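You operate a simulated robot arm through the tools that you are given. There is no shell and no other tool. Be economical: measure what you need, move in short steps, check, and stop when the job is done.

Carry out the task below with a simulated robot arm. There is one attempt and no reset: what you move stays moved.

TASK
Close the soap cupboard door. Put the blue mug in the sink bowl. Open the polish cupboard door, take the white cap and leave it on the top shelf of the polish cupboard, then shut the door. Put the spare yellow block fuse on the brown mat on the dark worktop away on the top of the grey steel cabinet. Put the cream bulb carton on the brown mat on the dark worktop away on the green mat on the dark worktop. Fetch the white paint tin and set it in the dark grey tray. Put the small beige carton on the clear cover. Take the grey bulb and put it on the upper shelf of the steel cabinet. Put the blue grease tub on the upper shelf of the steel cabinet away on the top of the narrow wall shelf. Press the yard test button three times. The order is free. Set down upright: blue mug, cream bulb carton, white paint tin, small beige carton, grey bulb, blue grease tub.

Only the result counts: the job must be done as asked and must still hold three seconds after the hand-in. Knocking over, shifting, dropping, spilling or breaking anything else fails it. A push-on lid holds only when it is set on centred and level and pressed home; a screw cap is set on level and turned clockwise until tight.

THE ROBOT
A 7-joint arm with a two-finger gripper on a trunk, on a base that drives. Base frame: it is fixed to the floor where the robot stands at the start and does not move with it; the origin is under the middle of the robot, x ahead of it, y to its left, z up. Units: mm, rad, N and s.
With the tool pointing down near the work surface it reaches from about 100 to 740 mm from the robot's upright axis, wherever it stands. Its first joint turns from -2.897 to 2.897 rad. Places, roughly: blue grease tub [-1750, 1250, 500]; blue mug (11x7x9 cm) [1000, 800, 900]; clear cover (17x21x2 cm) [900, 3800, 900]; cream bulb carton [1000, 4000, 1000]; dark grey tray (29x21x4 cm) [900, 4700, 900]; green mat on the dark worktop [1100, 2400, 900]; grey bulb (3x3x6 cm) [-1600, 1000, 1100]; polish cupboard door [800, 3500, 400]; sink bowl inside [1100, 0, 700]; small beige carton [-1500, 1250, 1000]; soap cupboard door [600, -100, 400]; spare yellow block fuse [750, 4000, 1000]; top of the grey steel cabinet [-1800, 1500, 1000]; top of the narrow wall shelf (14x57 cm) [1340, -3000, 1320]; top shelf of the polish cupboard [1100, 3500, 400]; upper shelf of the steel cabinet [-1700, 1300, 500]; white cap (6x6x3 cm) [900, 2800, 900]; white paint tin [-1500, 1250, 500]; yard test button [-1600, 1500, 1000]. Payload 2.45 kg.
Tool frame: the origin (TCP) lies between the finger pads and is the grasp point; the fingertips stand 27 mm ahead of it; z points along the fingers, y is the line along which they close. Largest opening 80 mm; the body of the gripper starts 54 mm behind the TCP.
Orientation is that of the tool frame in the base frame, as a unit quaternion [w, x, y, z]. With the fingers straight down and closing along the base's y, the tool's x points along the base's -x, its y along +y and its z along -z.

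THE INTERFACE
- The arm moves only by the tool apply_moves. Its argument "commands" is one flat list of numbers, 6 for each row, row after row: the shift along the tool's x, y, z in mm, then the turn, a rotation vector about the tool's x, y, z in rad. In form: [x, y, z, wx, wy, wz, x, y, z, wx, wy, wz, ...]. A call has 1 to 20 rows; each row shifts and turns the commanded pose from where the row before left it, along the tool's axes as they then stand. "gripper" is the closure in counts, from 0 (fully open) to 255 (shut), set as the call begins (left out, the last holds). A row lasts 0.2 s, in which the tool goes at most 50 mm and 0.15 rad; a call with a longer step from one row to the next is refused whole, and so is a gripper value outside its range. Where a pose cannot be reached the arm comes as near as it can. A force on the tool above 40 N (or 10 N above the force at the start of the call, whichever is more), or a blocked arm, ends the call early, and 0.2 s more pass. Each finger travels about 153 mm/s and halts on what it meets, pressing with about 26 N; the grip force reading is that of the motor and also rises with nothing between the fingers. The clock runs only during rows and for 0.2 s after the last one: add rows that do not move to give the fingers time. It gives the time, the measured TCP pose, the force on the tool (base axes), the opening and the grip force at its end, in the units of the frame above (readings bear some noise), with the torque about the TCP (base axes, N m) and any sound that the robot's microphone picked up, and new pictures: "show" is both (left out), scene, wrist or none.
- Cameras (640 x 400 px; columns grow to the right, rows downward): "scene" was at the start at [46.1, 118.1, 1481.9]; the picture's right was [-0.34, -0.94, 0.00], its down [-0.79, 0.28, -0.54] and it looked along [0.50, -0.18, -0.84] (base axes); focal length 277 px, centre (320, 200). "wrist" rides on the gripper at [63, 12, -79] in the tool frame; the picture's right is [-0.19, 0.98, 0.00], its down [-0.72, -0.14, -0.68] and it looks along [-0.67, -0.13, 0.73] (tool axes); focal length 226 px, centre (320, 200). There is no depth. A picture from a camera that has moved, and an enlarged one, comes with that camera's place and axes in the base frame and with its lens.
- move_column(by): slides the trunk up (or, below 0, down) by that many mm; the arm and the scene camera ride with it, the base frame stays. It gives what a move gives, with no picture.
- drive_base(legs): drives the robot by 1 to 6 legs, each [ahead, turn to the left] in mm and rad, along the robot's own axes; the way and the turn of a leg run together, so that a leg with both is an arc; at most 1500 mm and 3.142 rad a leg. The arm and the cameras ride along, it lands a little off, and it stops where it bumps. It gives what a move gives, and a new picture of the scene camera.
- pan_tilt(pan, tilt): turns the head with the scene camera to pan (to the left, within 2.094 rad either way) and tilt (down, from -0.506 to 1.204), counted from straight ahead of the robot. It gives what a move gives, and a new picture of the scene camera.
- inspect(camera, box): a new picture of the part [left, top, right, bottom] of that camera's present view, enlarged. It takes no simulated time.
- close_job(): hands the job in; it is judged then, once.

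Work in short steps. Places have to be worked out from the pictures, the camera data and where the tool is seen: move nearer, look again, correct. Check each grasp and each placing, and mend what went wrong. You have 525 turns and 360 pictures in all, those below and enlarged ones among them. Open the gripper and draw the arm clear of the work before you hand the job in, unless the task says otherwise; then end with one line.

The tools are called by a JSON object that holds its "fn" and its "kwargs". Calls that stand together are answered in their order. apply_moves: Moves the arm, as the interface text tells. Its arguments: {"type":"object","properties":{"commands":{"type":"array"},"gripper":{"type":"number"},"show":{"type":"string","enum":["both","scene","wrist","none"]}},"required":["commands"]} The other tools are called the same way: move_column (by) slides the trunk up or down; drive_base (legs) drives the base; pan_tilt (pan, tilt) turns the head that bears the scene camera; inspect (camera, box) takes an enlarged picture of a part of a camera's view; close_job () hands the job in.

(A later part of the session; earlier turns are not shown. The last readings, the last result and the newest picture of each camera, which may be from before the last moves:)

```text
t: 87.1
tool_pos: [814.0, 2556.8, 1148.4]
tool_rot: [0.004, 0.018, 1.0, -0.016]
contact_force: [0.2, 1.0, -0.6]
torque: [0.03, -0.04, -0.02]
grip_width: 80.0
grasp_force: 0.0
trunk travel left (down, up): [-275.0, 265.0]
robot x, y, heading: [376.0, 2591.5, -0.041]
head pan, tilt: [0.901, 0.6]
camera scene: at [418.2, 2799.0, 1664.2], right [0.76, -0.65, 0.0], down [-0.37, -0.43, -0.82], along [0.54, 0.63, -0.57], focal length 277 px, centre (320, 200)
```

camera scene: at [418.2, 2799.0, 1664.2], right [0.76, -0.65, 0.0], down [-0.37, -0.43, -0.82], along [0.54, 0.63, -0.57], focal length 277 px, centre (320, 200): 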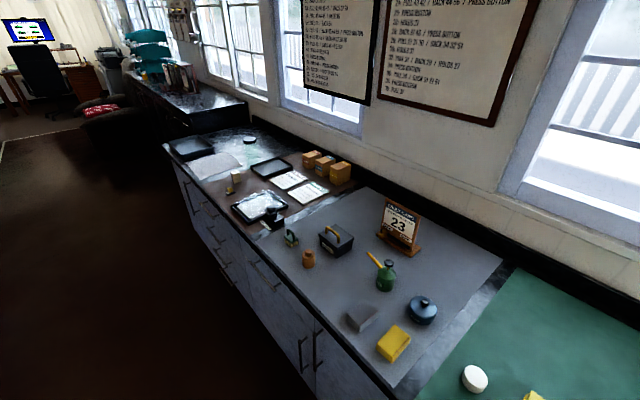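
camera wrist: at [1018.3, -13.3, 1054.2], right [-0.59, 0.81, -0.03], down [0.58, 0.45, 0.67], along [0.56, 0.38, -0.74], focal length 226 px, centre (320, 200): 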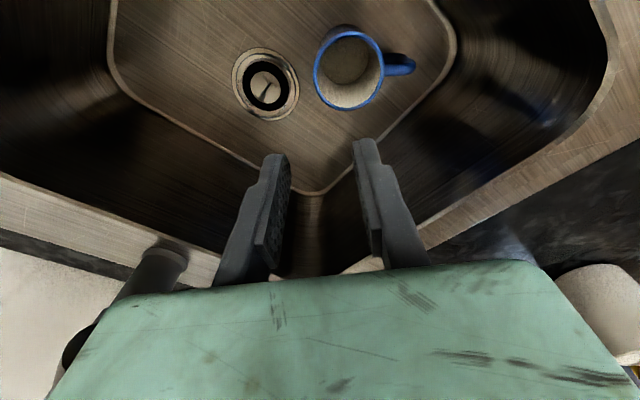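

I see the worktop areas. I take a closer look at the cupboard fronts for the polish door's label and handle, and at the brown mat and the green mat.

{"fn": "inspect", "kwargs": {"camera": "scene", "box": [160, 120, 400, 270]}}

{"fn": "pan_tilt", "kwargs": {"pan": 0.6, "tilt": 0.95}}

```text
2.67 times, centred on (280, 195) of scene
camera zoom: at [418.2, 2799.0, 1664.2], right [0.76, -0.65, 0.0], down [-0.37, -0.43, -0.82], along [0.54, 0.63, -0.57], focal length 739 px, centre (427, 213)
```

zoom: 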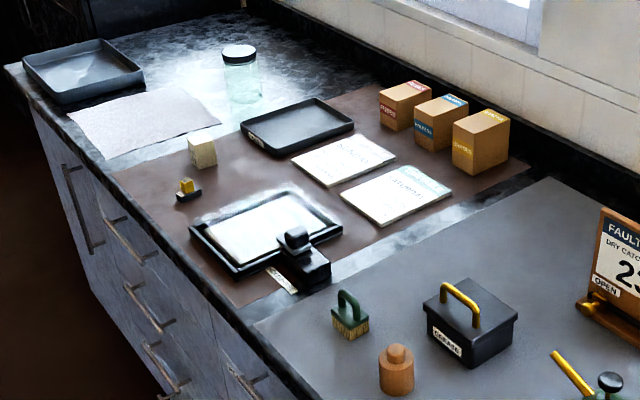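

```text
t: 87.9
tool_pos: [813.2, 2556.0, 1148.2]
tool_rot: [0.004, 0.018, 1.0, -0.016]
contact_force: [-0.8, 0.3, 0.1]
torque: [-0.02, -0.04, 0.04]
grip_width: 80.1
grasp_force: 0.0
trunk travel left (down, up): [-275.0, 265.0]
robot x, y, heading: [370.7, 2588.5, -0.042]
head pan, tilt: [0.6, 0.949]
camera scene: at [422.2, 2770.7, 1635.9], right [0.53, -0.85, 0.0], down [-0.69, -0.43, -0.58], along [0.49, 0.31, -0.81], focal length 277 px, centre (320, 200)
```

scene: 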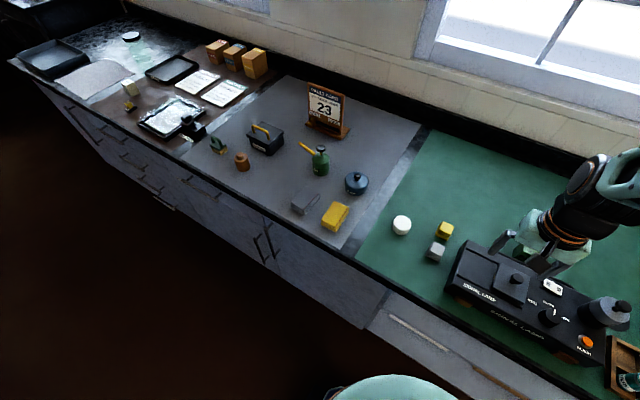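

I drive to about (150,3500), further back, to view the polish cupboard front.

{"fn": "drive_base", "kwargs": {"legs": [[0, 1.85], [930, 0], [0, -1.81]]}}

{"fn": "pan_tilt", "kwargs": {"pan": -0.1, "tilt": 0.95}}

```text
t: 101.8
tool_pos: [593.1, 3463.9, 1149.3]
tool_rot: [0.005, 0.002, 1.0, -0.015]
contact_force: [-0.2, 1.2, -0.3]
torque: [-0.03, 0.0, -0.02]
grip_width: 79.9
grasp_force: 0.1
trunk travel left (down, up): [-275.0, 265.0]
robot x, y, heading: [149.3, 3482.7, -0.009]
head pan, tilt: [0.6, 0.949]
camera scene: at [194.9, 3664.5, 1635.8], right [0.56, -0.83, 0.0], down [-0.68, -0.45, -0.58], along [0.48, 0.32, -0.81], focal length 277 px, centre (320, 200)
```

scene: 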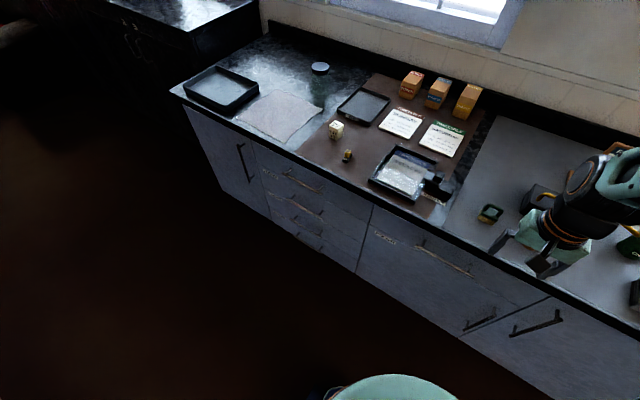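

```text
t: 102.9
tool_pos: [592.4, 3463.8, 1148.4]
tool_rot: [0.005, 0.002, 1.0, -0.015]
contact_force: [0.6, -0.8, 0.2]
torque: [-0.03, 0.01, 0.0]
grip_width: 80.1
grasp_force: 0.1
trunk travel left (down, up): [-275.0, 265.0]
robot x, y, heading: [153.9, 3481.8, -0.011]
head pan, tilt: [-0.099, 0.949]
camera scene: at [206.9, 3616.2, 1635.8], right [-0.11, -0.99, 0.0], down [-0.81, 0.09, -0.58], along [0.58, -0.06, -0.81], focal length 277 px, centre (320, 200)
```

scene: 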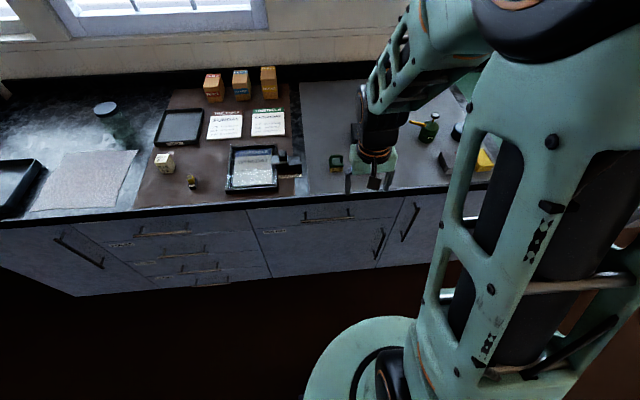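

{"fn": "inspect", "kwargs": {"camera": "scene", "box": [220, 180, 460, 330]}}

```text
2.67 times, centred on (340, 255) of scene
camera zoom: at [206.9, 3616.2, 1635.8], right [-0.11, -0.99, 0.0], down [-0.81, 0.09, -0.58], along [0.58, -0.06, -0.81], focal length 739 px, centre (267, 53)
```

zoom: 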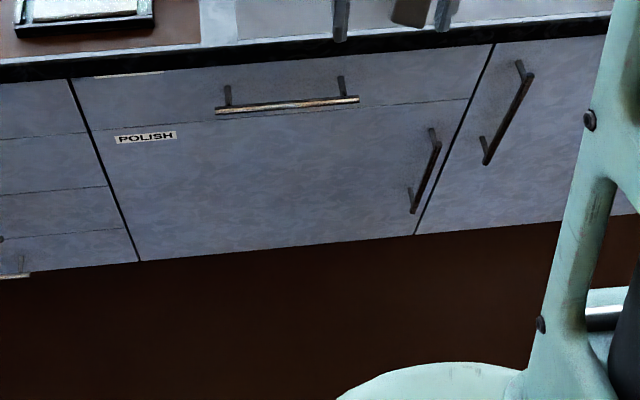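

The POLISH door lies at y≈3242–3823, z≈130–670 (face x≈780), its vertical bar handle is at y≈3293, and the hinge is on the left. I move the base to about (150,3080), clear of the door's sweep.

{"fn": "drive_base", "kwargs": {"legs": [[0, -1.57], [400, 0], [0, 1.58]]}}

{"fn": "move_column", "kwargs": {"by": -200}}

{"fn": "pan_tilt", "kwargs": {"pan": 0.5, "tilt": 0.75}}

```text
t: 113.2
tool_pos: [592.9, 3067.5, 1148.3]
tool_rot: [0.005, -0.003, 1.0, -0.016]
contact_force: [0.5, -0.3, -0.3]
torque: [0.01, -0.03, 0.0]
grip_width: 80.1
grasp_force: 0.1
trunk travel left (down, up): [-275.0, 265.0]
robot x, y, heading: [150.1, 3081.1, -0.001]
head pan, tilt: [-0.099, 0.949]
camera scene: at [205.5, 3217.0, 1635.8], right [-0.1, -1.0, 0.0], down [-0.81, 0.08, -0.58], along [0.58, -0.06, -0.81], focal length 277 px, centre (320, 200)
```

scene: 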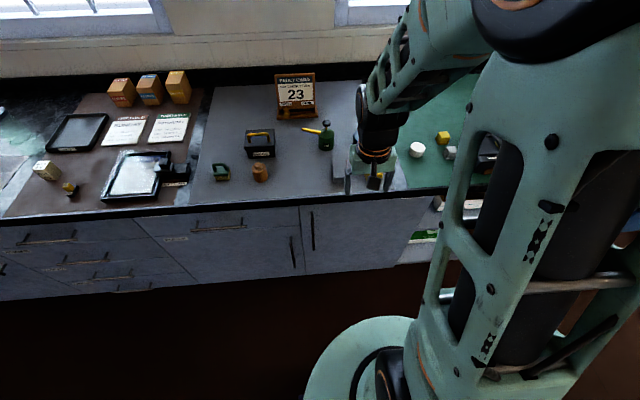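

```text
t: 115.4
tool_pos: [592.3, 3067.7, 948.8]
tool_rot: [0.004, -0.003, 1.0, -0.015]
contact_force: [0.1, -1.0, 0.4]
torque: [0.03, -0.01, 0.0]
grip_width: 79.9
grasp_force: 0.1
trunk travel left (down, up): [-75.0, 465.0]
robot x, y, heading: [149.9, 3080.0, 0.007]
head pan, tilt: [-0.099, 0.949]
```

```text
t: 116.4
tool_pos: [592.3, 3069.1, 948.0]
tool_rot: [0.004, -0.003, 1.0, -0.016]
contact_force: [1.3, 0.0, 0.6]
torque: [0.03, 0.02, 0.01]
grip_width: 80.1
grasp_force: 0.0
trunk travel left (down, up): [-75.0, 465.0]
robot x, y, heading: [151.3, 3082.1, -0.001]
head pan, tilt: [0.499, 0.75]
camera scene: at [205.8, 3263.8, 1451.3], right [0.48, -0.88, 0.0], down [-0.6, -0.33, -0.73], along [0.64, 0.35, -0.68], focal length 277 px, centre (320, 200)
```

scene: 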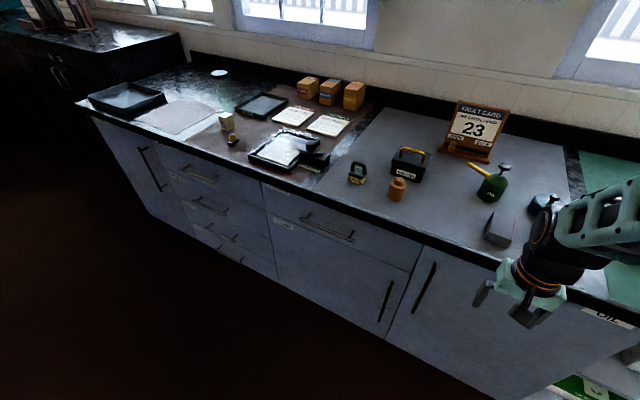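

I enlarge the handle.

{"fn": "inspect", "kwargs": {"camera": "scene", "box": [330, 240, 458, 320]}}

```text
5.00 times, centred on (394, 280) of scene
camera zoom: at [205.8, 3263.8, 1451.3], right [0.48, -0.88, 0.0], down [-0.6, -0.33, -0.73], along [0.64, 0.35, -0.68], focal length 1386 px, centre (-50, -200)
```

zoom: 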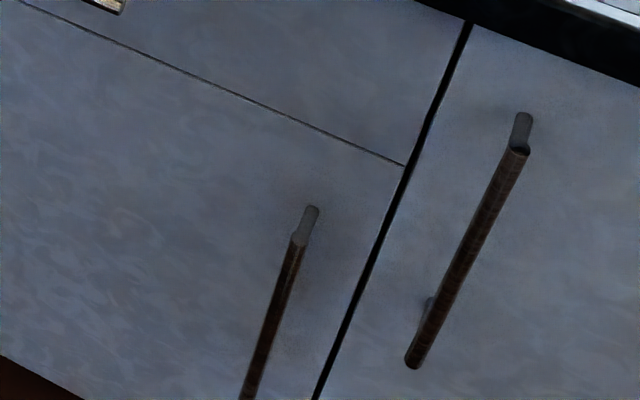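

The handle bar is at about x≈752, y≈3286, z≈308–585. I bring the open gripper, tilted 45°, to a standoff before it at z≈548.

{"fn": "apply_moves", "kwargs": {"commands": [-12, 43.4, 0, 0, 0, 0, -12, 43.4, 0, 0, 0, 0, -12, 43.4, 0, 0, 0, 0, -12, 43.4, 0, 0, 0, 0, -12, 43.4, 0, 0, 0, 0, 0, 0, 0, 0, -0.131, 0, 0, 0, 0, 0, -0.131, 0, 0, 0, 0, 0, -0.131, 0, 0, 0, 0, 0, -0.131, 0, 0, 0, 0, 0, -0.131, 0, 0, 0, 0, 0, -0.131, 0, 31.4, 0, 31.4, 0, 0, 0, 31.4, 0, 31.4, 0, 0, 0, 31.4, 0, 31.4, 0, 0, 0, 31.4, 0, 31.4, 0, 0, 0, 31.4, 0, 31.4, 0, 0, 0, 31.4, 0, 31.4, 0, 0, 0, 31.4, 0, 31.4, 0, 0, 0, 31.4, 0, 31.4, 0, 0, 0, 31.4, 0, 31.4, 0, 0, 0], "gripper": 0, "show": "both"}}

```text
t: 120.6
tool_pos: [654.0, 3274.9, 543.6]
tool_rot: [0.388, -0.009, 0.922, -0.012]
contact_force: [-0.8, -0.8, 0.0]
torque: [-0.02, 0.01, -0.02]
grip_width: 79.9
grasp_force: 0.0
trunk travel left (down, up): [-75.0, 465.0]
robot x, y, heading: [152.5, 3081.4, 0.002]
head pan, tilt: [0.499, 0.75]
camera scene: at [205.5, 3264.0, 1451.3], right [0.48, -0.88, 0.0], down [-0.6, -0.33, -0.73], along [0.64, 0.35, -0.68], focal length 277 px, centre (320, 200)
camera wrist: at [551.6, 3287.2, 552.9], right [0.13, 0.99, 0.11], down [0.02, -0.11, 0.99], along [0.99, -0.13, -0.03], focal length 226 px, centre (320, 200)
```

scene: 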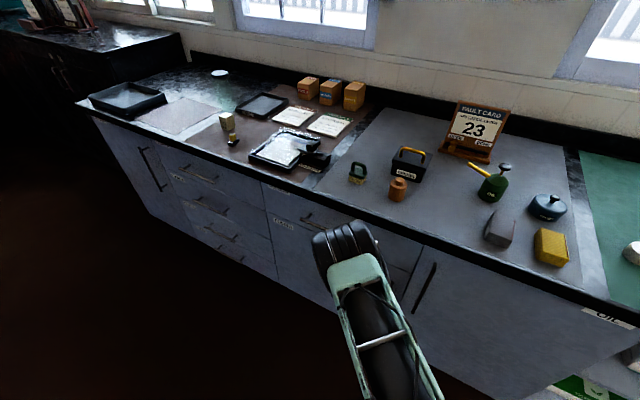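
wrist: 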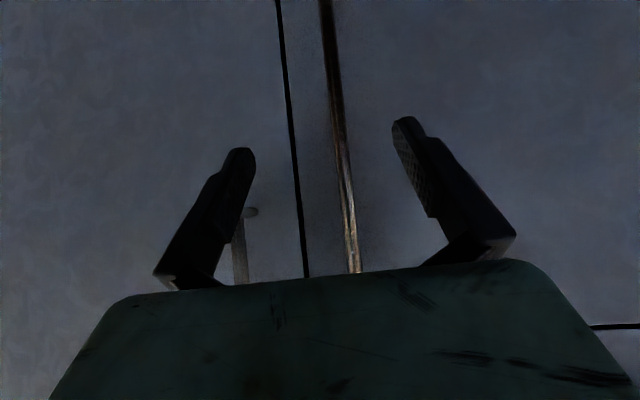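

The bar is between the fingers. I advance about 88 mm and 7 mm left.

{"fn": "apply_moves", "kwargs": {"commands": [-16, 2, 16, 0, 0, 0, -16, 2, 16, 0, 0, 0, -16, 2, 16, 0, 0, 0, -14, 1, 14, 0, 0, 0], "show": "wrist"}}

```text
t: 121.6
tool_pos: [738.5, 3278.9, 541.0]
tool_rot: [0.382, -0.009, 0.924, -0.015]
contact_force: [-33.2, -10.4, 9.0]
torque: [-0.42, 0.34, -1.58]
grip_width: 74.3
grasp_force: 0.2
trunk travel left (down, up): [-75.0, 465.0]
robot x, y, heading: [154.2, 3081.6, 0.003]
head pan, tilt: [0.499, 0.75]
camera wrist: at [636.7, 3292.2, 551.7], right [0.13, 0.99, 0.1], down [0.03, -0.11, 0.99], along [0.99, -0.13, -0.04], focal length 226 px, centre (320, 200)
```

wrist: 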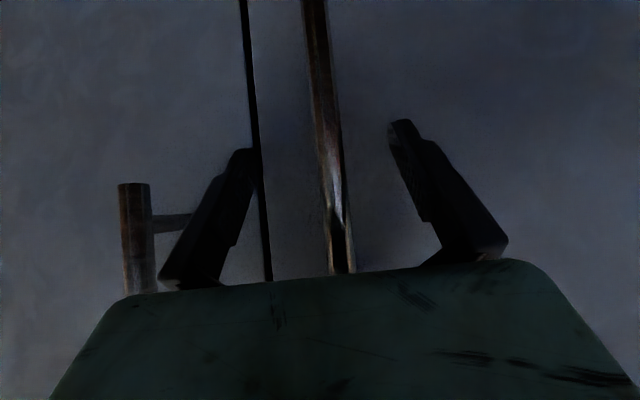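

The fingertips touch the door face (so the face is near x≈765). I back off 5 mm and close on the bar.

{"fn": "apply_moves", "kwargs": {"commands": [3.5, 0, -3.5, 0, 0, 0, 0, 0, 0, 0, 0, 0], "show": "none"}}

{"fn": "apply_moves", "kwargs": {"commands": [0, 0, 0, 0, 0, 0, 0, 0, 0, 0, 0, 0, 0, 0, 0, 0, 0, 0], "gripper": 255, "show": "wrist"}}

```text
t: 122.2
tool_pos: [736.9, 3281.1, 543.2]
tool_rot: [0.386, -0.009, 0.922, -0.014]
contact_force: [-19.4, -3.1, -7.8]
torque: [0.23, 0.64, -0.89]
grip_width: 78.1
grasp_force: 0.2
trunk travel left (down, up): [-75.0, 465.0]
robot x, y, heading: [155.8, 3079.9, 0.005]
head pan, tilt: [0.499, 0.75]
```

```text
t: 123.0
tool_pos: [740.3, 3286.1, 545.2]
tool_rot: [0.39, -0.012, 0.921, -0.01]
contact_force: [2.7, 24.5, 9.3]
torque: [0.75, -1.07, -0.35]
grip_width: 12.2
grasp_force: 38.9
trunk travel left (down, up): [-75.0, 465.0]
robot x, y, heading: [150.6, 3082.9, 0.002]
head pan, tilt: [0.499, 0.75]
camera wrist: at [637.7, 3297.6, 554.5], right [0.12, 0.99, 0.11], down [0.01, -0.11, 0.99], along [0.99, -0.12, -0.02], focal length 226 px, centre (320, 200)
```

wrist: 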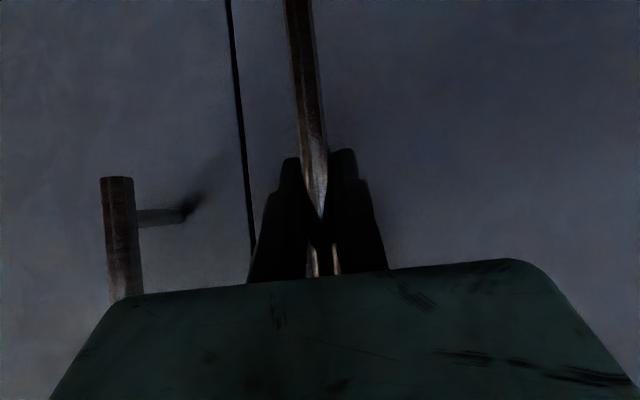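

The bar is held (12 mm). I pull the door gently along its arc.

{"fn": "apply_moves", "kwargs": {"commands": [11.3, 0.5, -11.3, 0, 0, 0, 11.3, 1, -11.3, 0, 0, 0, 11.3, 2, -11.3, 0, 0, 0, 11.3, 3, -11.3, 0, 0, 0, 11.3, 3, -11.3, 0, 0, 0, 11.3, 4, -11.3, 0, 0, 0], "show": "wrist"}}

```text
t: 123.5
tool_pos: [725.4, 3287.9, 544.7]
tool_rot: [0.39, -0.01, 0.921, -0.008]
contact_force: [3.7, 2.2, 2.5]
torque: [1.0, 0.96, 0.0]
grip_width: 11.8
grasp_force: 39.0
trunk travel left (down, up): [-75.0, 465.0]
robot x, y, heading: [155.0, 3082.4, 0.006]
head pan, tilt: [0.499, 0.75]
stopped in row 2: the force on the tool passed its limit at 44 N (the readings are from after the stop); the commanded pose is now the measured one
camera wrist: at [623.0, 3299.0, 554.5], right [0.12, 0.99, 0.12], down [0.01, -0.12, 0.99], along [0.99, -0.12, -0.03], focal length 226 px, centre (320, 200)
```

wrist: 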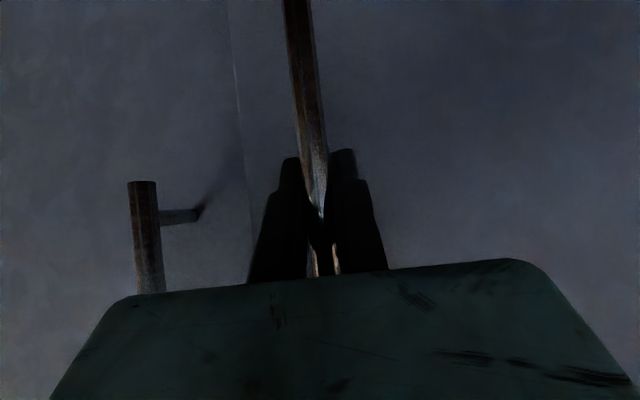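

The catch has let go and the force is low again. I continue the pull.

{"fn": "apply_moves", "kwargs": {"commands": [11.3, 1, -11.3, 0, 0, 0, 11.3, 2, -11.3, 0, 0, 0, 11.3, 3, -11.3, 0, 0, 0, 11.3, 3, -11.3, 0, 0, 0, 11.3, 4, -11.3, 0, 0, 0, 11.3, 4, -11.3, 0, 0, 0, 11.3, 5, -11.3, 0, 0, 0, 11.3, 6, -11.3, 0, 0, 0, 11.3, 6, -11.3, 0, 0, 0, 11.3, 7, -11.3, 0, 0, 0], "show": "wrist"}}

```text
t: 124.7
tool_pos: [644.2, 3303.8, 545.8]
tool_rot: [0.393, -0.013, 0.919, -0.004]
contact_force: [0.5, 0.6, 6.2]
torque: [0.97, 1.02, 0.03]
grip_width: 12.0
grasp_force: 39.1
trunk travel left (down, up): [-75.0, 465.0]
robot x, y, heading: [151.8, 3082.8, -0.002]
head pan, tilt: [0.499, 0.75]
stopped in row 6: the force on the tool passed its limit at 42 N (the readings are from after the stop); the commanded pose is now the measured one
camera wrist: at [542.2, 3314.2, 553.7], right [0.12, 0.99, 0.12], down [0.01, -0.12, 0.99], along [0.99, -0.11, -0.02], focal length 226 px, centre (320, 200)
```

wrist: 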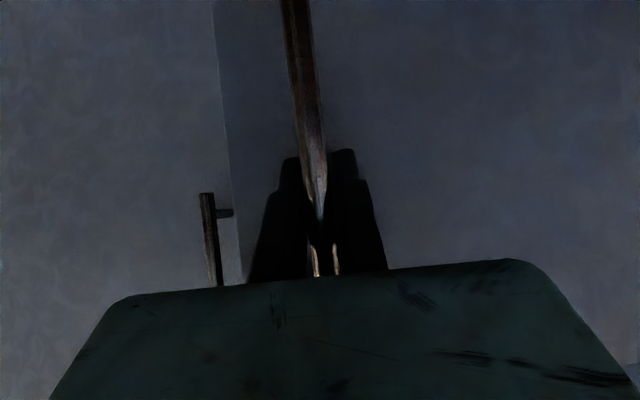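

The door is about 11° open. I now turn the tool with the door as I pull.

{"fn": "apply_moves", "kwargs": {"commands": [11.3, 1, -11.3, 0.021, 0, 0.021, 11.3, 1, -11.3, 0.021, 0, 0.021, 11.3, 1, -11.3, 0.021, 0, 0.021, 11.3, 1, -11.3, 0.021, 0, 0.021, 11.3, 1, -11.3, 0.021, 0, 0.021, 11.3, 1, -11.3, 0.021, 0, 0.021, 11.3, 1, -11.3, 0.021, 0, 0.021, 11.3, 1, -11.3, 0.021, 0, 0.021, 11.3, 1, -11.3, 0.021, 0, 0.021, 11.3, 1, -11.3, 0.021, 0, 0.021], "show": "wrist"}}

```text
t: 125.5
tool_pos: [604.8, 3315.8, 544.9]
tool_rot: [0.395, 0.02, 0.919, -0.012]
contact_force: [1.3, 3.2, -3.9]
torque: [0.66, 0.44, 0.02]
grip_width: 11.4
grasp_force: 38.3
trunk travel left (down, up): [-75.0, 465.0]
robot x, y, heading: [150.2, 3082.0, 0.005]
head pan, tilt: [0.499, 0.75]
stopped in row 3: the force on the tool passed its limit at 45 N (the readings are from after the stop); the commanded pose is now the measured one
camera wrist: at [503.5, 3332.9, 553.4], right [0.18, 0.97, 0.13], down [-0.01, -0.14, 0.99], along [0.98, -0.18, -0.02], focal length 226 px, centre (320, 200)
```

wrist: 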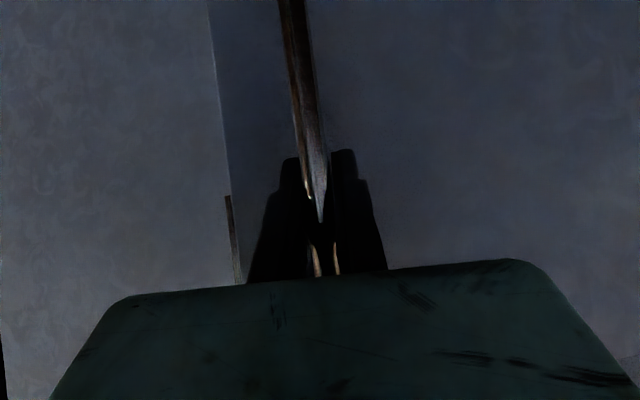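

Progress continues in short pulls; I repeat with smaller steps.

{"fn": "apply_moves", "kwargs": {"commands": [7, 0.5, -7, 0.013, 0, 0.013, 7, 0.5, -7, 0.013, 0, 0.013, 7, 0.5, -7, 0.013, 0, 0.013, 7, 0.5, -7, 0.013, 0, 0.013, 7, 0.5, -7, 0.013, 0, 0.013, 7, 0.5, -7, 0.013, 0, 0.013, 7, 0.5, -7, 0.013, 0, 0.013, 7, 0.5, -7, 0.013, 0, 0.013, 7, 0.5, -7, 0.013, 0, 0.013, 7, 0.5, -7, 0.013, 0, 0.013, 7, 0.5, -7, 0.013, 0, 0.013, 7, 0.5, -7, 0.013, 0, 0.013, 7, 0.5, -7, 0.013, 0, 0.013, 7, 0.5, -7, 0.013, 0, 0.013], "show": "none"}}

{"fn": "apply_moves", "kwargs": {"commands": [7, 0.5, -7, 0.013, 0, 0.013, 7, 0.5, -7, 0.013, 0, 0.013, 7, 0.5, -7, 0.013, 0, 0.013, 7, 0.5, -7, 0.013, 0, 0.013, 7, 0.5, -7, 0.013, 0, 0.013, 7, 0.5, -7, 0.013, 0, 0.013, 7, 0.5, -7, 0.013, 0, 0.013, 7, 0.5, -7, 0.013, 0, 0.013, 7, 0.5, -7, 0.013, 0, 0.013, 7, 0.5, -7, 0.013, 0, 0.013], "show": "both"}}

```text
t: 126.2
tool_pos: [580.5, 3323.9, 546.5]
tool_rot: [0.397, 0.04, 0.917, -0.016]
contact_force: [3.5, 7.9, -10.8]
torque: [-0.21, 0.33, -0.01]
grip_width: 11.7
grasp_force: 38.6
trunk travel left (down, up): [-75.0, 465.0]
robot x, y, heading: [152.5, 3079.8, 0.006]
head pan, tilt: [0.499, 0.75]
stopped in row 3: the force on the tool passed its limit at 44 N (the readings are from after the stop); the commanded pose is now the measured one
```

```text
t: 127.0
tool_pos: [560.8, 3333.4, 544.3]
tool_rot: [0.399, 0.058, 0.915, -0.019]
contact_force: [4.0, 7.2, -8.4]
torque: [-0.79, 0.39, -0.03]
grip_width: 11.6
grasp_force: 39.1
trunk travel left (down, up): [-75.0, 465.0]
robot x, y, heading: [146.7, 3081.3, 0.005]
head pan, tilt: [0.499, 0.75]
stopped in row 3: the force on the tool passed its limit at 43 N (the readings are from after the stop); the commanded pose is now the measured one
camera scene: at [205.9, 3265.4, 1451.1], right [0.49, -0.87, 0.0], down [-0.6, -0.33, -0.73], along [0.64, 0.35, -0.68], focal length 277 px, centre (320, 200)
camera wrist: at [460.7, 3357.7, 553.2], right [0.25, 0.96, 0.15], down [-0.03, -0.15, 0.99], along [0.97, -0.25, -0.01], focal length 226 px, centre (320, 200)
```

scene: 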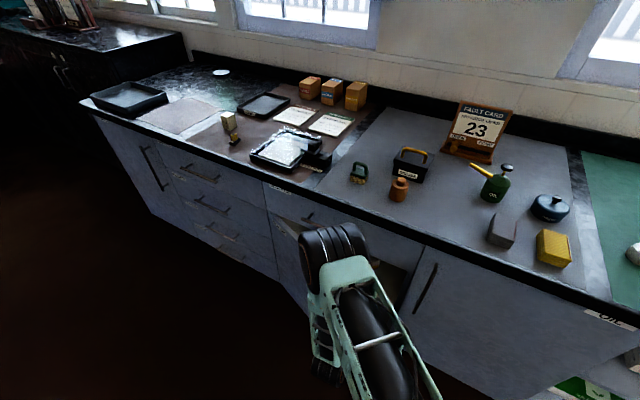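
wrist: 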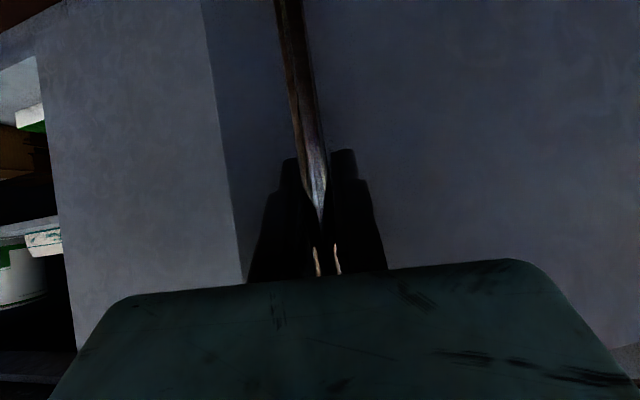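

The door is about 20° open, enough to get behind it. I release the bar, back away, level the tool and rise.

{"fn": "apply_moves", "kwargs": {"commands": [0, 0, 0, 0, 0, 0, 0, 0, 0, 0, 0, 0, 0, 0, -20, 0, 0, 0, 0, 0, -40, 0, 0, 0, 0, 0, -40, 0, 0, 0, -25, 0, -25, -0.044, 0, -0.041, -25, 0, -25, -0.044, 0, -0.041, -25, 0, -25, 0, 0.125, 0, -25, 0, -25, 0, 0.125, 0, -10, 0, -30, 0, 0.125, 0, 0, 0, -30, 0, 0.125, 0, 0, 0, -30, 0, 0.125, 0, 0, 0, -30, 0, 0.125, 0], "gripper": 0, "show": "both"}}

```text
t: 129.8
tool_pos: [455.3, 3330.8, 868.9]
tool_rot: [0.036, 0.01, 0.999, 0.001]
contact_force: [0.7, 0.3, 0.1]
torque: [-0.02, 0.02, 0.01]
grip_width: 80.0
grasp_force: 0.0
trunk travel left (down, up): [-75.0, 465.0]
robot x, y, heading: [151.5, 3080.5, 0.011]
head pan, tilt: [0.499, 0.75]
camera scene: at [207.0, 3264.9, 1451.1], right [0.48, -0.87, 0.0], down [-0.6, -0.33, -0.73], along [0.64, 0.35, -0.68], focal length 277 px, centre (320, 200)
camera wrist: at [385.9, 3344.6, 943.0], right [0.21, 0.98, 0.02], down [0.66, -0.16, 0.73], along [0.72, -0.14, -0.68], focal length 226 px, centre (320, 200)
```

scene: 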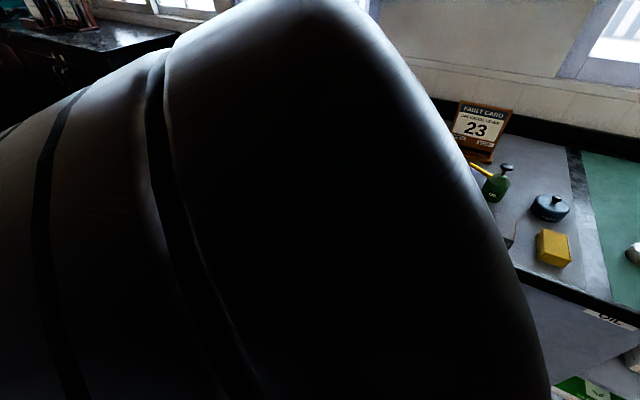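
wrist: 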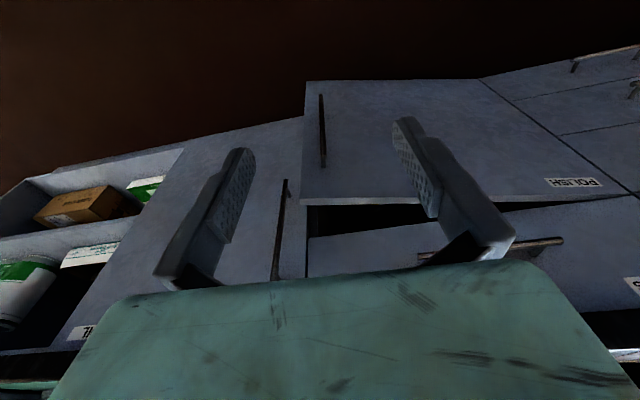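

The door seems only partly open now. I enlarge the wrist view to measure it.

{"fn": "inspect", "kwargs": {"camera": "wrist", "box": [220, 60, 540, 260]}}

{"fn": "pan_tilt", "kwargs": {"pan": 1.0, "tilt": 0.9}}

```text
2.00 times, centred on (380, 160) of wrist
camera zoom: at [385.9, 3344.6, 943.0], right [0.21, 0.98, 0.02], down [0.66, -0.16, 0.73], along [0.72, -0.14, -0.68], focal length 452 px, centre (200, 280)
```

zoom: 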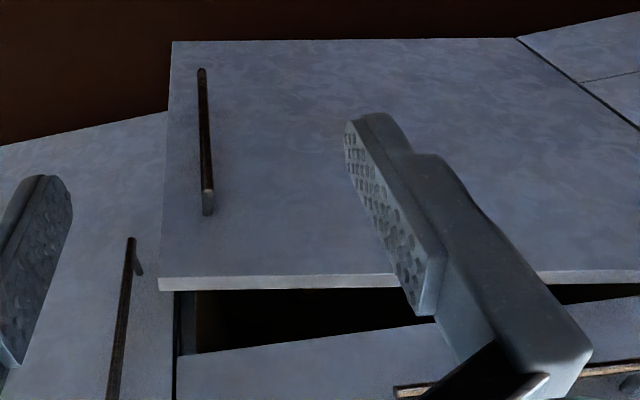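

```text
t: 130.7
tool_pos: [453.0, 3334.0, 869.4]
tool_rot: [0.037, 0.007, 0.999, 0.005]
contact_force: [-0.1, -0.1, -0.2]
torque: [0.01, 0.03, 0.0]
grip_width: 80.1
grasp_force: 0.1
trunk travel left (down, up): [-75.0, 465.0]
robot x, y, heading: [155.4, 3084.2, 0.012]
head pan, tilt: [1.0, 0.901]
camera scene: at [172.7, 3288.0, 1439.5], right [0.84, -0.53, 0.0], down [-0.42, -0.66, -0.62], along [0.33, 0.52, -0.78], focal length 277 px, centre (320, 200)
```

scene: 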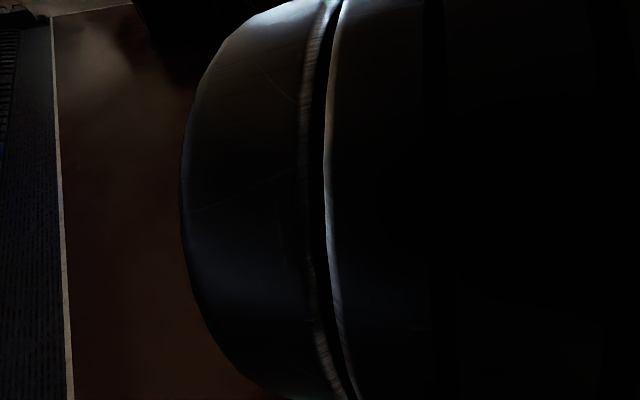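

The door is ajar about 12° (edge near x≈663, gap ≈100 mm). I'll hook it from behind its top edge with closed fingers, tilted 0.4 rad: approach to just above the gap first.

{"fn": "apply_moves", "kwargs": {"commands": [0, 0, 0, 0, -0.11, 0, 0, 0, 0, 0, -0.11, 0, 0, 0, 0, 0, -0.11, 0, -26, -6.8, 34.6, 0, 0, 0, -26, -6.8, 34.6, 0, 0, 0, -26, -6.8, 34.6, 0, 0, 0, -26, -6.8, 34.6, 0, 0, 0, -26, -6.8, 34.6, 0, 0, 0, -32.7, 0, 13.8, 0, 0, 0, -32.7, 0, 13.8, 0, 0, 0], "gripper": 255, "show": "wrist"}}

```text
t: 132.9
tool_pos: [708.2, 3306.4, 760.5]
tool_rot: [0.2, 0.003, 0.98, 0.005]
contact_force: [0.2, 0.1, -0.6]
torque: [0.03, 0.01, -0.03]
grip_width: 0.0
grasp_force: 25.8
trunk travel left (down, up): [-75.0, 465.0]
robot x, y, heading: [153.3, 3080.7, 0.008]
head pan, tilt: [1.0, 0.901]
camera wrist: at [618.9, 3318.7, 809.5], right [0.18, 0.98, 0.09], down [0.39, -0.15, 0.91], along [0.9, -0.13, -0.41], focal length 226 px, centre (320, 200)
```

wrist: 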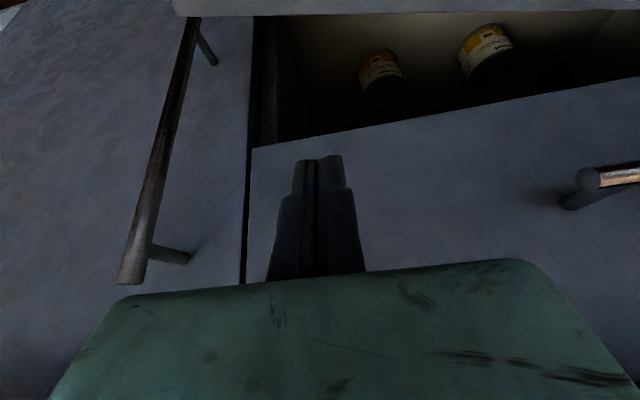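

The gap below is clear (inner door edge x≈688, drawer front 765). I lower the fingertips behind the door top.

{"fn": "apply_moves", "kwargs": {"commands": [11.7, 0, 27.6, 0, 0, 0, 11.7, 0, 27.6, 0, 0, 0, 11.7, 0, 27.6, 0, 0, 0, 4, 0, 9, 0, 0, 0], "show": "wrist"}}

```text
t: 133.9
tool_pos: [708.9, 3305.8, 661.8]
tool_rot: [0.2, 0.003, 0.98, 0.005]
contact_force: [0.0, -0.4, 0.5]
torque: [0.02, 0.0, -0.03]
grip_width: 0.3
grasp_force: 25.6
trunk travel left (down, up): [-75.0, 465.0]
robot x, y, heading: [153.9, 3082.2, 0.007]
head pan, tilt: [1.0, 0.901]
camera wrist: at [618.2, 3317.7, 710.5], right [0.18, 0.98, 0.09], down [0.39, -0.15, 0.91], along [0.9, -0.13, -0.41], focal length 226 px, centre (320, 200)
```

wrist: 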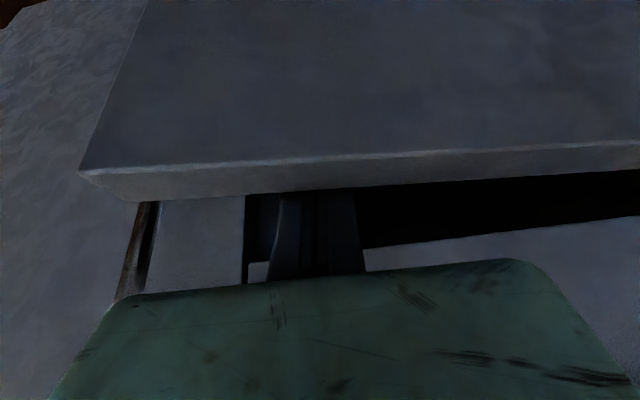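

The fingers are behind the door. I sweep it open along its arc.

{"fn": "apply_moves", "kwargs": {"commands": [17.5, 4, -7.4, 0, 0, 0, 17.5, 6, -7.4, 0, 0, 0, 17.5, 6, -7.4, 0, 0, 0, 17.5, 7, -7.4, 0, 0, 0, 17.5, 8, -7.4, 0, 0, 0, 17.5, 8, -7.4, 0, 0, 0, 17.5, 9, -7.4, 0, 0, 0, 17.5, 10, -7.4, 0, 0, 0], "show": "wrist"}}

```text
t: 135.7
tool_pos: [557.0, 3364.6, 663.7]
tool_rot: [0.199, 0.001, 0.98, 0.006]
contact_force: [-0.4, -0.2, 0.1]
torque: [0.01, -0.01, 0.02]
grip_width: 0.0
grasp_force: 25.8
trunk travel left (down, up): [-75.0, 465.0]
robot x, y, heading: [150.5, 3082.2, 0.008]
head pan, tilt: [1.0, 0.901]
camera wrist: at [467.0, 3376.7, 711.2], right [0.18, 0.98, 0.09], down [0.39, -0.15, 0.91], along [0.9, -0.13, -0.41], focal length 226 px, centre (320, 200)
```

wrist: 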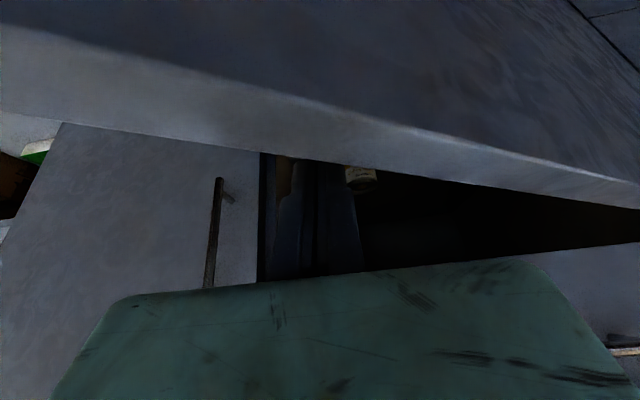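

The door opens well. I continue to about 70°.

{"fn": "apply_moves", "kwargs": {"commands": [16.5, 11, -7, 0, 0, 0, 16.5, 12, -7, 0, 0, 0, 16.5, 14, -7, 0, 0, 0, 16, 14.5, -6.7, 0, 0, 0, 16, 14.5, -6.7, 0, 0, 0, 16, 15, -6.7, 0, 0, 0, 15, 16, -6, 0, 0, 0, 14, 17, -6, 0, 0, 0, 12, 17, -5, 0, 0, 0, 12, 18, -5, 0, 0, 0, 10, 18, -4, 0, 0, 0, 10, 18, -4, 0, 0, 0, 8, 18, -3.5, 0, 0, 0, 8, 18, -3.5, 0, 0, 0, 8, 18, -3.5, 0, 0, 0], "show": "wrist"}}

{"fn": "pan_tilt", "kwargs": {"pan": 0.4, "tilt": 1.0}}

```text
t: 137.8
tool_pos: [483.7, 3455.1, 670.8]
tool_rot: [0.196, 0.113, 0.974, -0.005]
contact_force: [0.2, -1.1, -0.2]
torque: [-0.01, -0.03, 0.03]
grip_width: 0.0
grasp_force: 25.6
trunk travel left (down, up): [-75.0, 465.0]
robot x, y, heading: [151.6, 3079.7, 0.008]
head pan, tilt: [1.0, 0.901]
stopped in row 10: the arm was blocked; the commanded pose is now the measured one
camera wrist: at [399.0, 3485.2, 719.8], right [0.39, 0.91, 0.11], down [0.35, -0.26, 0.9], along [0.85, -0.31, -0.42], focal length 226 px, centre (320, 200)
```

wrist: 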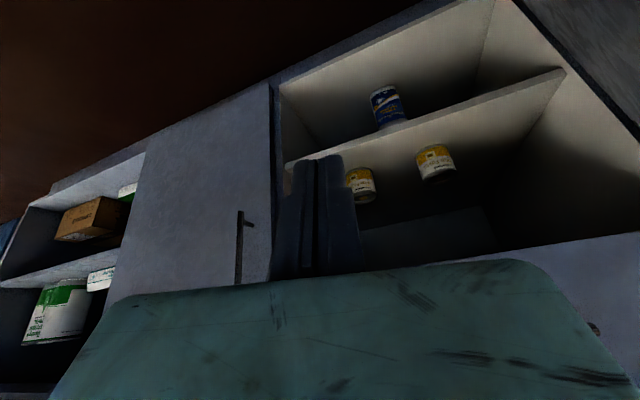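

```text
t: 138.8
tool_pos: [484.6, 3456.5, 670.0]
tool_rot: [0.195, 0.112, 0.974, -0.004]
contact_force: [0.2, 0.3, -0.7]
torque: [0.02, -0.01, 0.02]
grip_width: 0.0
grasp_force: 26.3
trunk travel left (down, up): [-75.0, 465.0]
robot x, y, heading: [155.5, 3082.3, 0.009]
head pan, tilt: [0.4, 1.0]
camera scene: at [196.2, 3251.9, 1432.2], right [0.4, -0.92, 0.0], down [-0.77, -0.33, -0.54], along [0.5, 0.21, -0.84], focal length 277 px, centre (320, 200)
```

scene: 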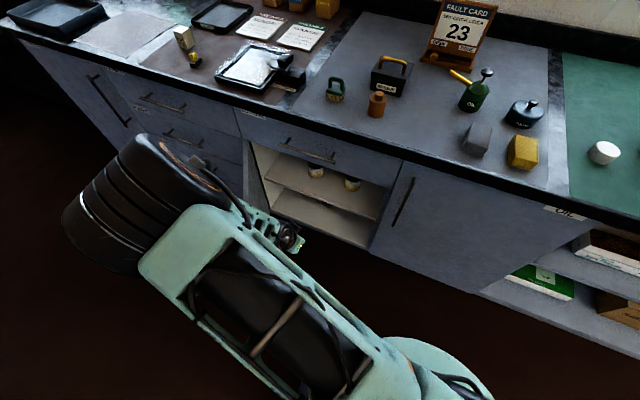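

The door is now wide open and the shelf with two tins shows. I raise the arm away to look properly.

{"fn": "apply_moves", "kwargs": {"commands": [-17.5, 0, -41, 0, 0, 0, -17.5, 0, -41, 0, 0, 0, -17.5, 0, -41, 0, 0, 0, -17.5, -10, -38, 0.03, 0.1, 0.07, 0, -20, -30, 0.03, 0.1, 0.07, 0, -30, -20, 0.02, 0.1, 0.06, 0, -40, 0, 0, 0.08, 0, 0, -40, 0, 0, 0, 0, 0, -40, 0, 0, 0, 0, 0, -40, 0, 0, 0, 0, 0, -40, 0, 0, 0, 0, 0, -40, 0, 0, 0, 0], "show": "scene"}}

```text
t: 139.5
tool_pos: [549.0, 3388.2, 752.2]
tool_rot: [0.196, 0.2, 0.96, -0.03]
contact_force: [0.2, -0.4, -0.5]
torque: [-0.03, 0.01, -0.02]
grip_width: 0.0
grasp_force: 25.8
trunk travel left (down, up): [-75.0, 465.0]
robot x, y, heading: [153.6, 3079.2, 0.009]
head pan, tilt: [0.4, 1.0]
stopped in row 3: the arm was blocked; the commanded pose is now the measured one
camera scene: at [196.5, 3253.0, 1432.0], right [0.4, -0.92, 0.0], down [-0.77, -0.33, -0.54], along [0.5, 0.21, -0.84], focal length 277 px, centre (320, 200)
```

scene: 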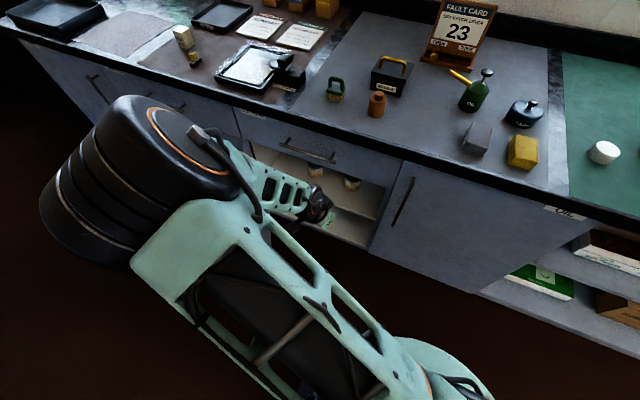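

The elbow swung out to the left and the arm blocked. I bring the tool back toward the robot's front, undoing the yaw.

{"fn": "apply_moves", "kwargs": {"commands": [8, -36, -18, -0.039, 0, -0.092, 8, -36, -18, -0.039, 0, -0.092, 8, -36, -18, -0.039, 0, -0.092, 8, -36, -18, -0.039, 0, -0.092], "show": "scene"}}

```text
t: 140.5
tool_pos: [481.1, 3285.4, 797.4]
tool_rot: [0.203, 0.003, 0.979, 0.01]
contact_force: [0.4, -0.1, 0.5]
torque: [0.0, 0.01, -0.05]
grip_width: 0.0
grasp_force: 25.7
out of reach, approached as far as the arm can: row 4
trunk travel left (down, up): [-75.0, 465.0]
robot x, y, heading: [154.5, 3085.0, 0.011]
head pan, tilt: [0.4, 1.0]
camera scene: at [196.0, 3251.7, 1432.2], right [0.4, -0.92, 0.0], down [-0.77, -0.33, -0.54], along [0.5, 0.21, -0.84], focal length 277 px, centre (320, 200)
```

scene: 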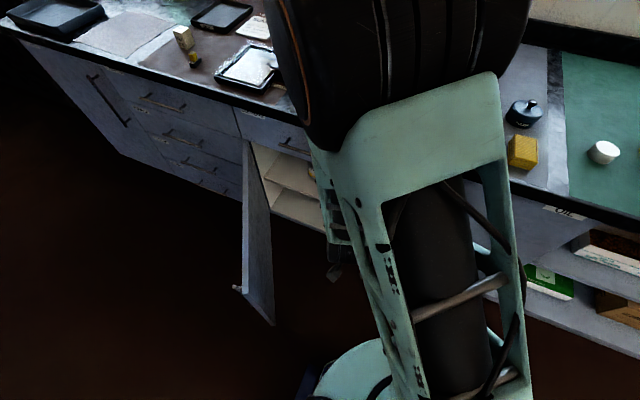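

The door stands open about 65° and the arm is free. Next the cap: I raise the trunk and drive to about (300,2800).

{"fn": "move_column", "kwargs": {"by": 170}}

{"fn": "drive_base", "kwargs": {"legs": [[0, -1.09], [320, 0], [0, 1.09]]}}

{"fn": "pan_tilt", "kwargs": {"pan": 0.0, "tilt": 0.85}}

```text
t: 142.4
tool_pos: [482.2, 3283.4, 966.0]
tool_rot: [0.202, 0.004, 0.979, 0.009]
contact_force: [0.2, 0.6, 0.5]
torque: [-0.02, 0.01, 0.0]
grip_width: 0.1
grasp_force: 26.0
trunk travel left (down, up): [-245.0, 295.0]
robot x, y, heading: [153.8, 3080.3, 0.002]
head pan, tilt: [0.4, 1.0]
```

```text
t: 150.1
tool_pos: [631.7, 3005.3, 966.2]
tool_rot: [0.202, 0.002, 0.979, 0.008]
contact_force: [-0.7, -0.9, 0.1]
torque: [0.01, 0.03, -0.02]
grip_width: 0.0
grasp_force: 26.2
trunk travel left (down, up): [-245.0, 295.0]
robot x, y, heading: [301.6, 2804.0, 0.012]
head pan, tilt: [0.4, 1.0]
camera scene: at [346.1, 2971.3, 1602.2], right [0.4, -0.92, 0.0], down [-0.77, -0.34, -0.54], along [0.49, 0.22, -0.84], focal length 277 px, centre (320, 200)
```

scene: 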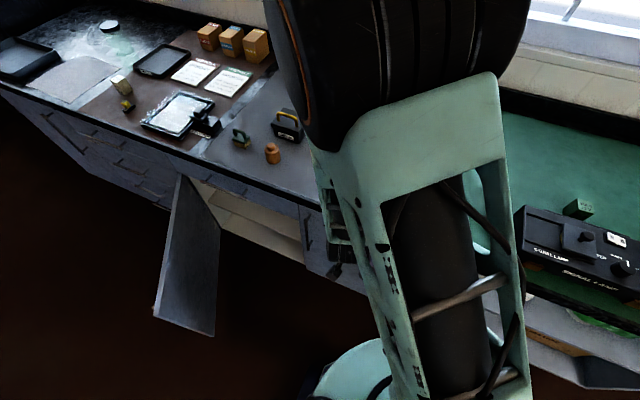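

```text
t: 151.0
tool_pos: [631.1, 3005.0, 966.4]
tool_rot: [0.202, 0.002, 0.979, 0.009]
contact_force: [0.1, 0.5, -0.2]
torque: [0.0, -0.02, 0.03]
grip_width: 0.0
grasp_force: 25.9
trunk travel left (down, up): [-245.0, 295.0]
robot x, y, heading: [304.4, 2802.7, 0.015]
head pan, tilt: [0.0, 0.85]
camera scene: at [360.5, 2944.4, 1613.3], right [0.01, -1.0, 0.0], down [-0.75, -0.01, -0.66], along [0.66, 0.01, -0.75], focal length 277 px, centre (320, 200)
```

scene: 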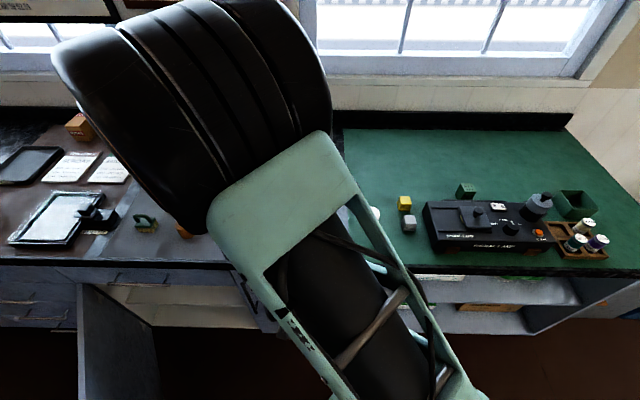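

I bring the tool over toward the cap at (912,2788), raised and tilted 0.7 rad, and look with the wrist camera.

{"fn": "apply_moves", "kwargs": {"commands": [-15.5, 0, -37, 0, 0, 0, -15.5, 0, -37, 0, 0, 0, -26, -31, 11, 0, 0, 0, -26, -31, 11, 0, 0, 0, -26, -31, 11, 0, 0, 0, -26, -31, 11, 0, 0, 0, -26, -31, 11, 0, 0, 0, -26, -31, 11, 0, 0, 0, -26, -31, 11, 0, 0, 0, 0, 0, 0, 0, -0.1, 0, 0, 0, 0, 0, -0.1, 0, 0, 0, 0, 0, -0.1, 0], "gripper": 0, "show": "both"}}

```text
t: 153.6
tool_pos: [832.6, 2790.1, 1045.0]
tool_rot: [0.348, 0.003, 0.938, 0.008]
contact_force: [-0.2, -0.6, 0.2]
torque: [0.01, -0.01, 0.0]
grip_width: 79.8
grasp_force: 0.0
out of reach, approached as far as the arm can: row 1
trunk travel left (down, up): [-245.0, 295.0]
robot x, y, heading: [304.8, 2802.1, 0.013]
head pan, tilt: [0.0, 0.85]
camera scene: at [360.9, 2943.8, 1613.4], right [0.01, -1.0, 0.0], down [-0.75, -0.01, -0.66], along [0.66, 0.01, -0.75], focal length 277 px, centre (320, 200)
camera wrist: at [732.2, 2801.3, 1063.5], right [0.15, 0.98, 0.14], down [0.1, -0.16, 0.98], along [0.98, -0.13, -0.12], focal length 226 px, centre (320, 200)
```

scene: 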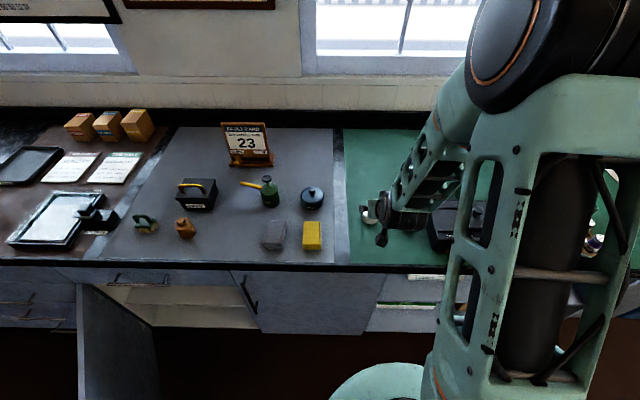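
wrist: 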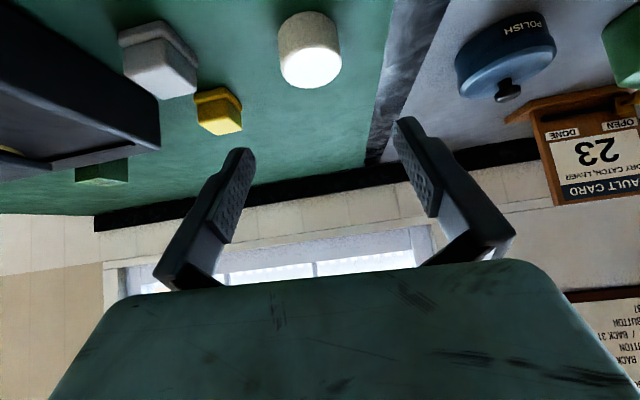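

The cap centre is at about (903,2790), its top near z≈930. I approach it along the tilted line to just above, and look.

{"fn": "apply_moves", "kwargs": {"commands": [5, 0, 31, 0, 0, 0, 5, 0, 31, 0, 0, 0, 5, 0, 31, 0, 0, 0, 5, 0, 31, 0, 0, 0], "show": "wrist"}}

```text
t: 154.6
tool_pos: [900.0, 2793.6, 937.6]
tool_rot: [0.346, 0.003, 0.938, 0.009]
contact_force: [-0.5, 1.0, -0.2]
torque: [-0.01, 0.0, 0.0]
grip_width: 79.9
grasp_force: 0.1
trunk travel left (down, up): [-245.0, 295.0]
robot x, y, heading: [304.4, 2802.0, 0.01]
head pan, tilt: [0.0, 0.85]
camera wrist: at [798.4, 2805.4, 956.0], right [0.15, 0.98, 0.14], down [0.1, -0.16, 0.98], along [0.98, -0.13, -0.12], focal length 226 px, centre (320, 200)
```

wrist: 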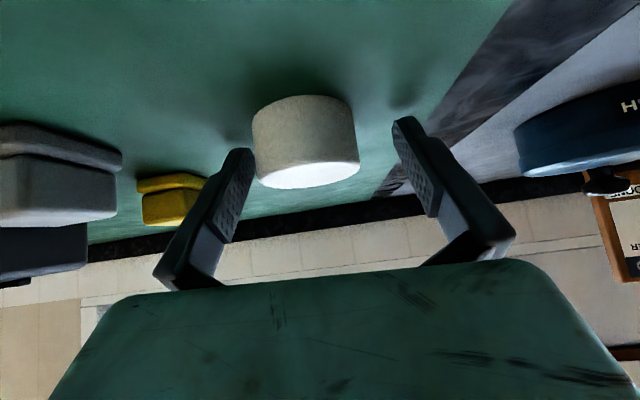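

The cap is a touch right of centre; I shift 6 mm, lower 9 mm and close.

{"fn": "apply_moves", "kwargs": {"commands": [3.5, -6, 8.8, 0, 0, 0, 0, 0, 0, 0, 0, 0], "show": "none"}}

{"fn": "apply_moves", "kwargs": {"commands": [0, 0, 0, 0, 0, 0, 0, 0, 0, 0, 0, 0, 0, 0, 0, 0, 0, 0], "gripper": 255, "show": "wrist"}}

```text
t: 155.4
tool_pos: [900.6, 2785.2, 932.4]
tool_rot: [0.352, 0.004, 0.936, 0.007]
contact_force: [-17.6, 1.5, 21.1]
torque: [-0.72, 0.15, -0.68]
grip_width: 67.3
grasp_force: 0.0
trunk travel left (down, up): [-245.0, 295.0]
robot x, y, heading: [303.7, 2802.4, 0.014]
head pan, tilt: [0.0, 0.85]
stopped in row 2: the force on the tool passed its limit at 41 N (the readings are from after the stop); the commanded pose is now the measured one
```

```text
t: 156.2
tool_pos: [902.6, 2786.6, 929.8]
tool_rot: [0.349, 0.003, 0.937, 0.009]
contact_force: [0.8, -0.2, -0.7]
torque: [0.02, 0.01, 0.01]
grip_width: 51.5
grasp_force: 26.3
trunk travel left (down, up): [-245.0, 295.0]
robot x, y, heading: [301.0, 2803.4, 0.017]
head pan, tilt: [0.0, 0.85]
camera wrist: at [802.7, 2797.6, 948.3], right [0.15, 0.98, 0.14], down [0.1, -0.16, 0.98], along [0.98, -0.13, -0.12], focal length 226 px, centre (320, 200)
```

wrist: 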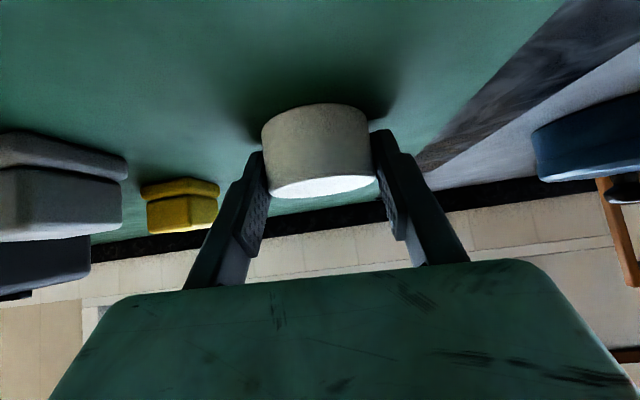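

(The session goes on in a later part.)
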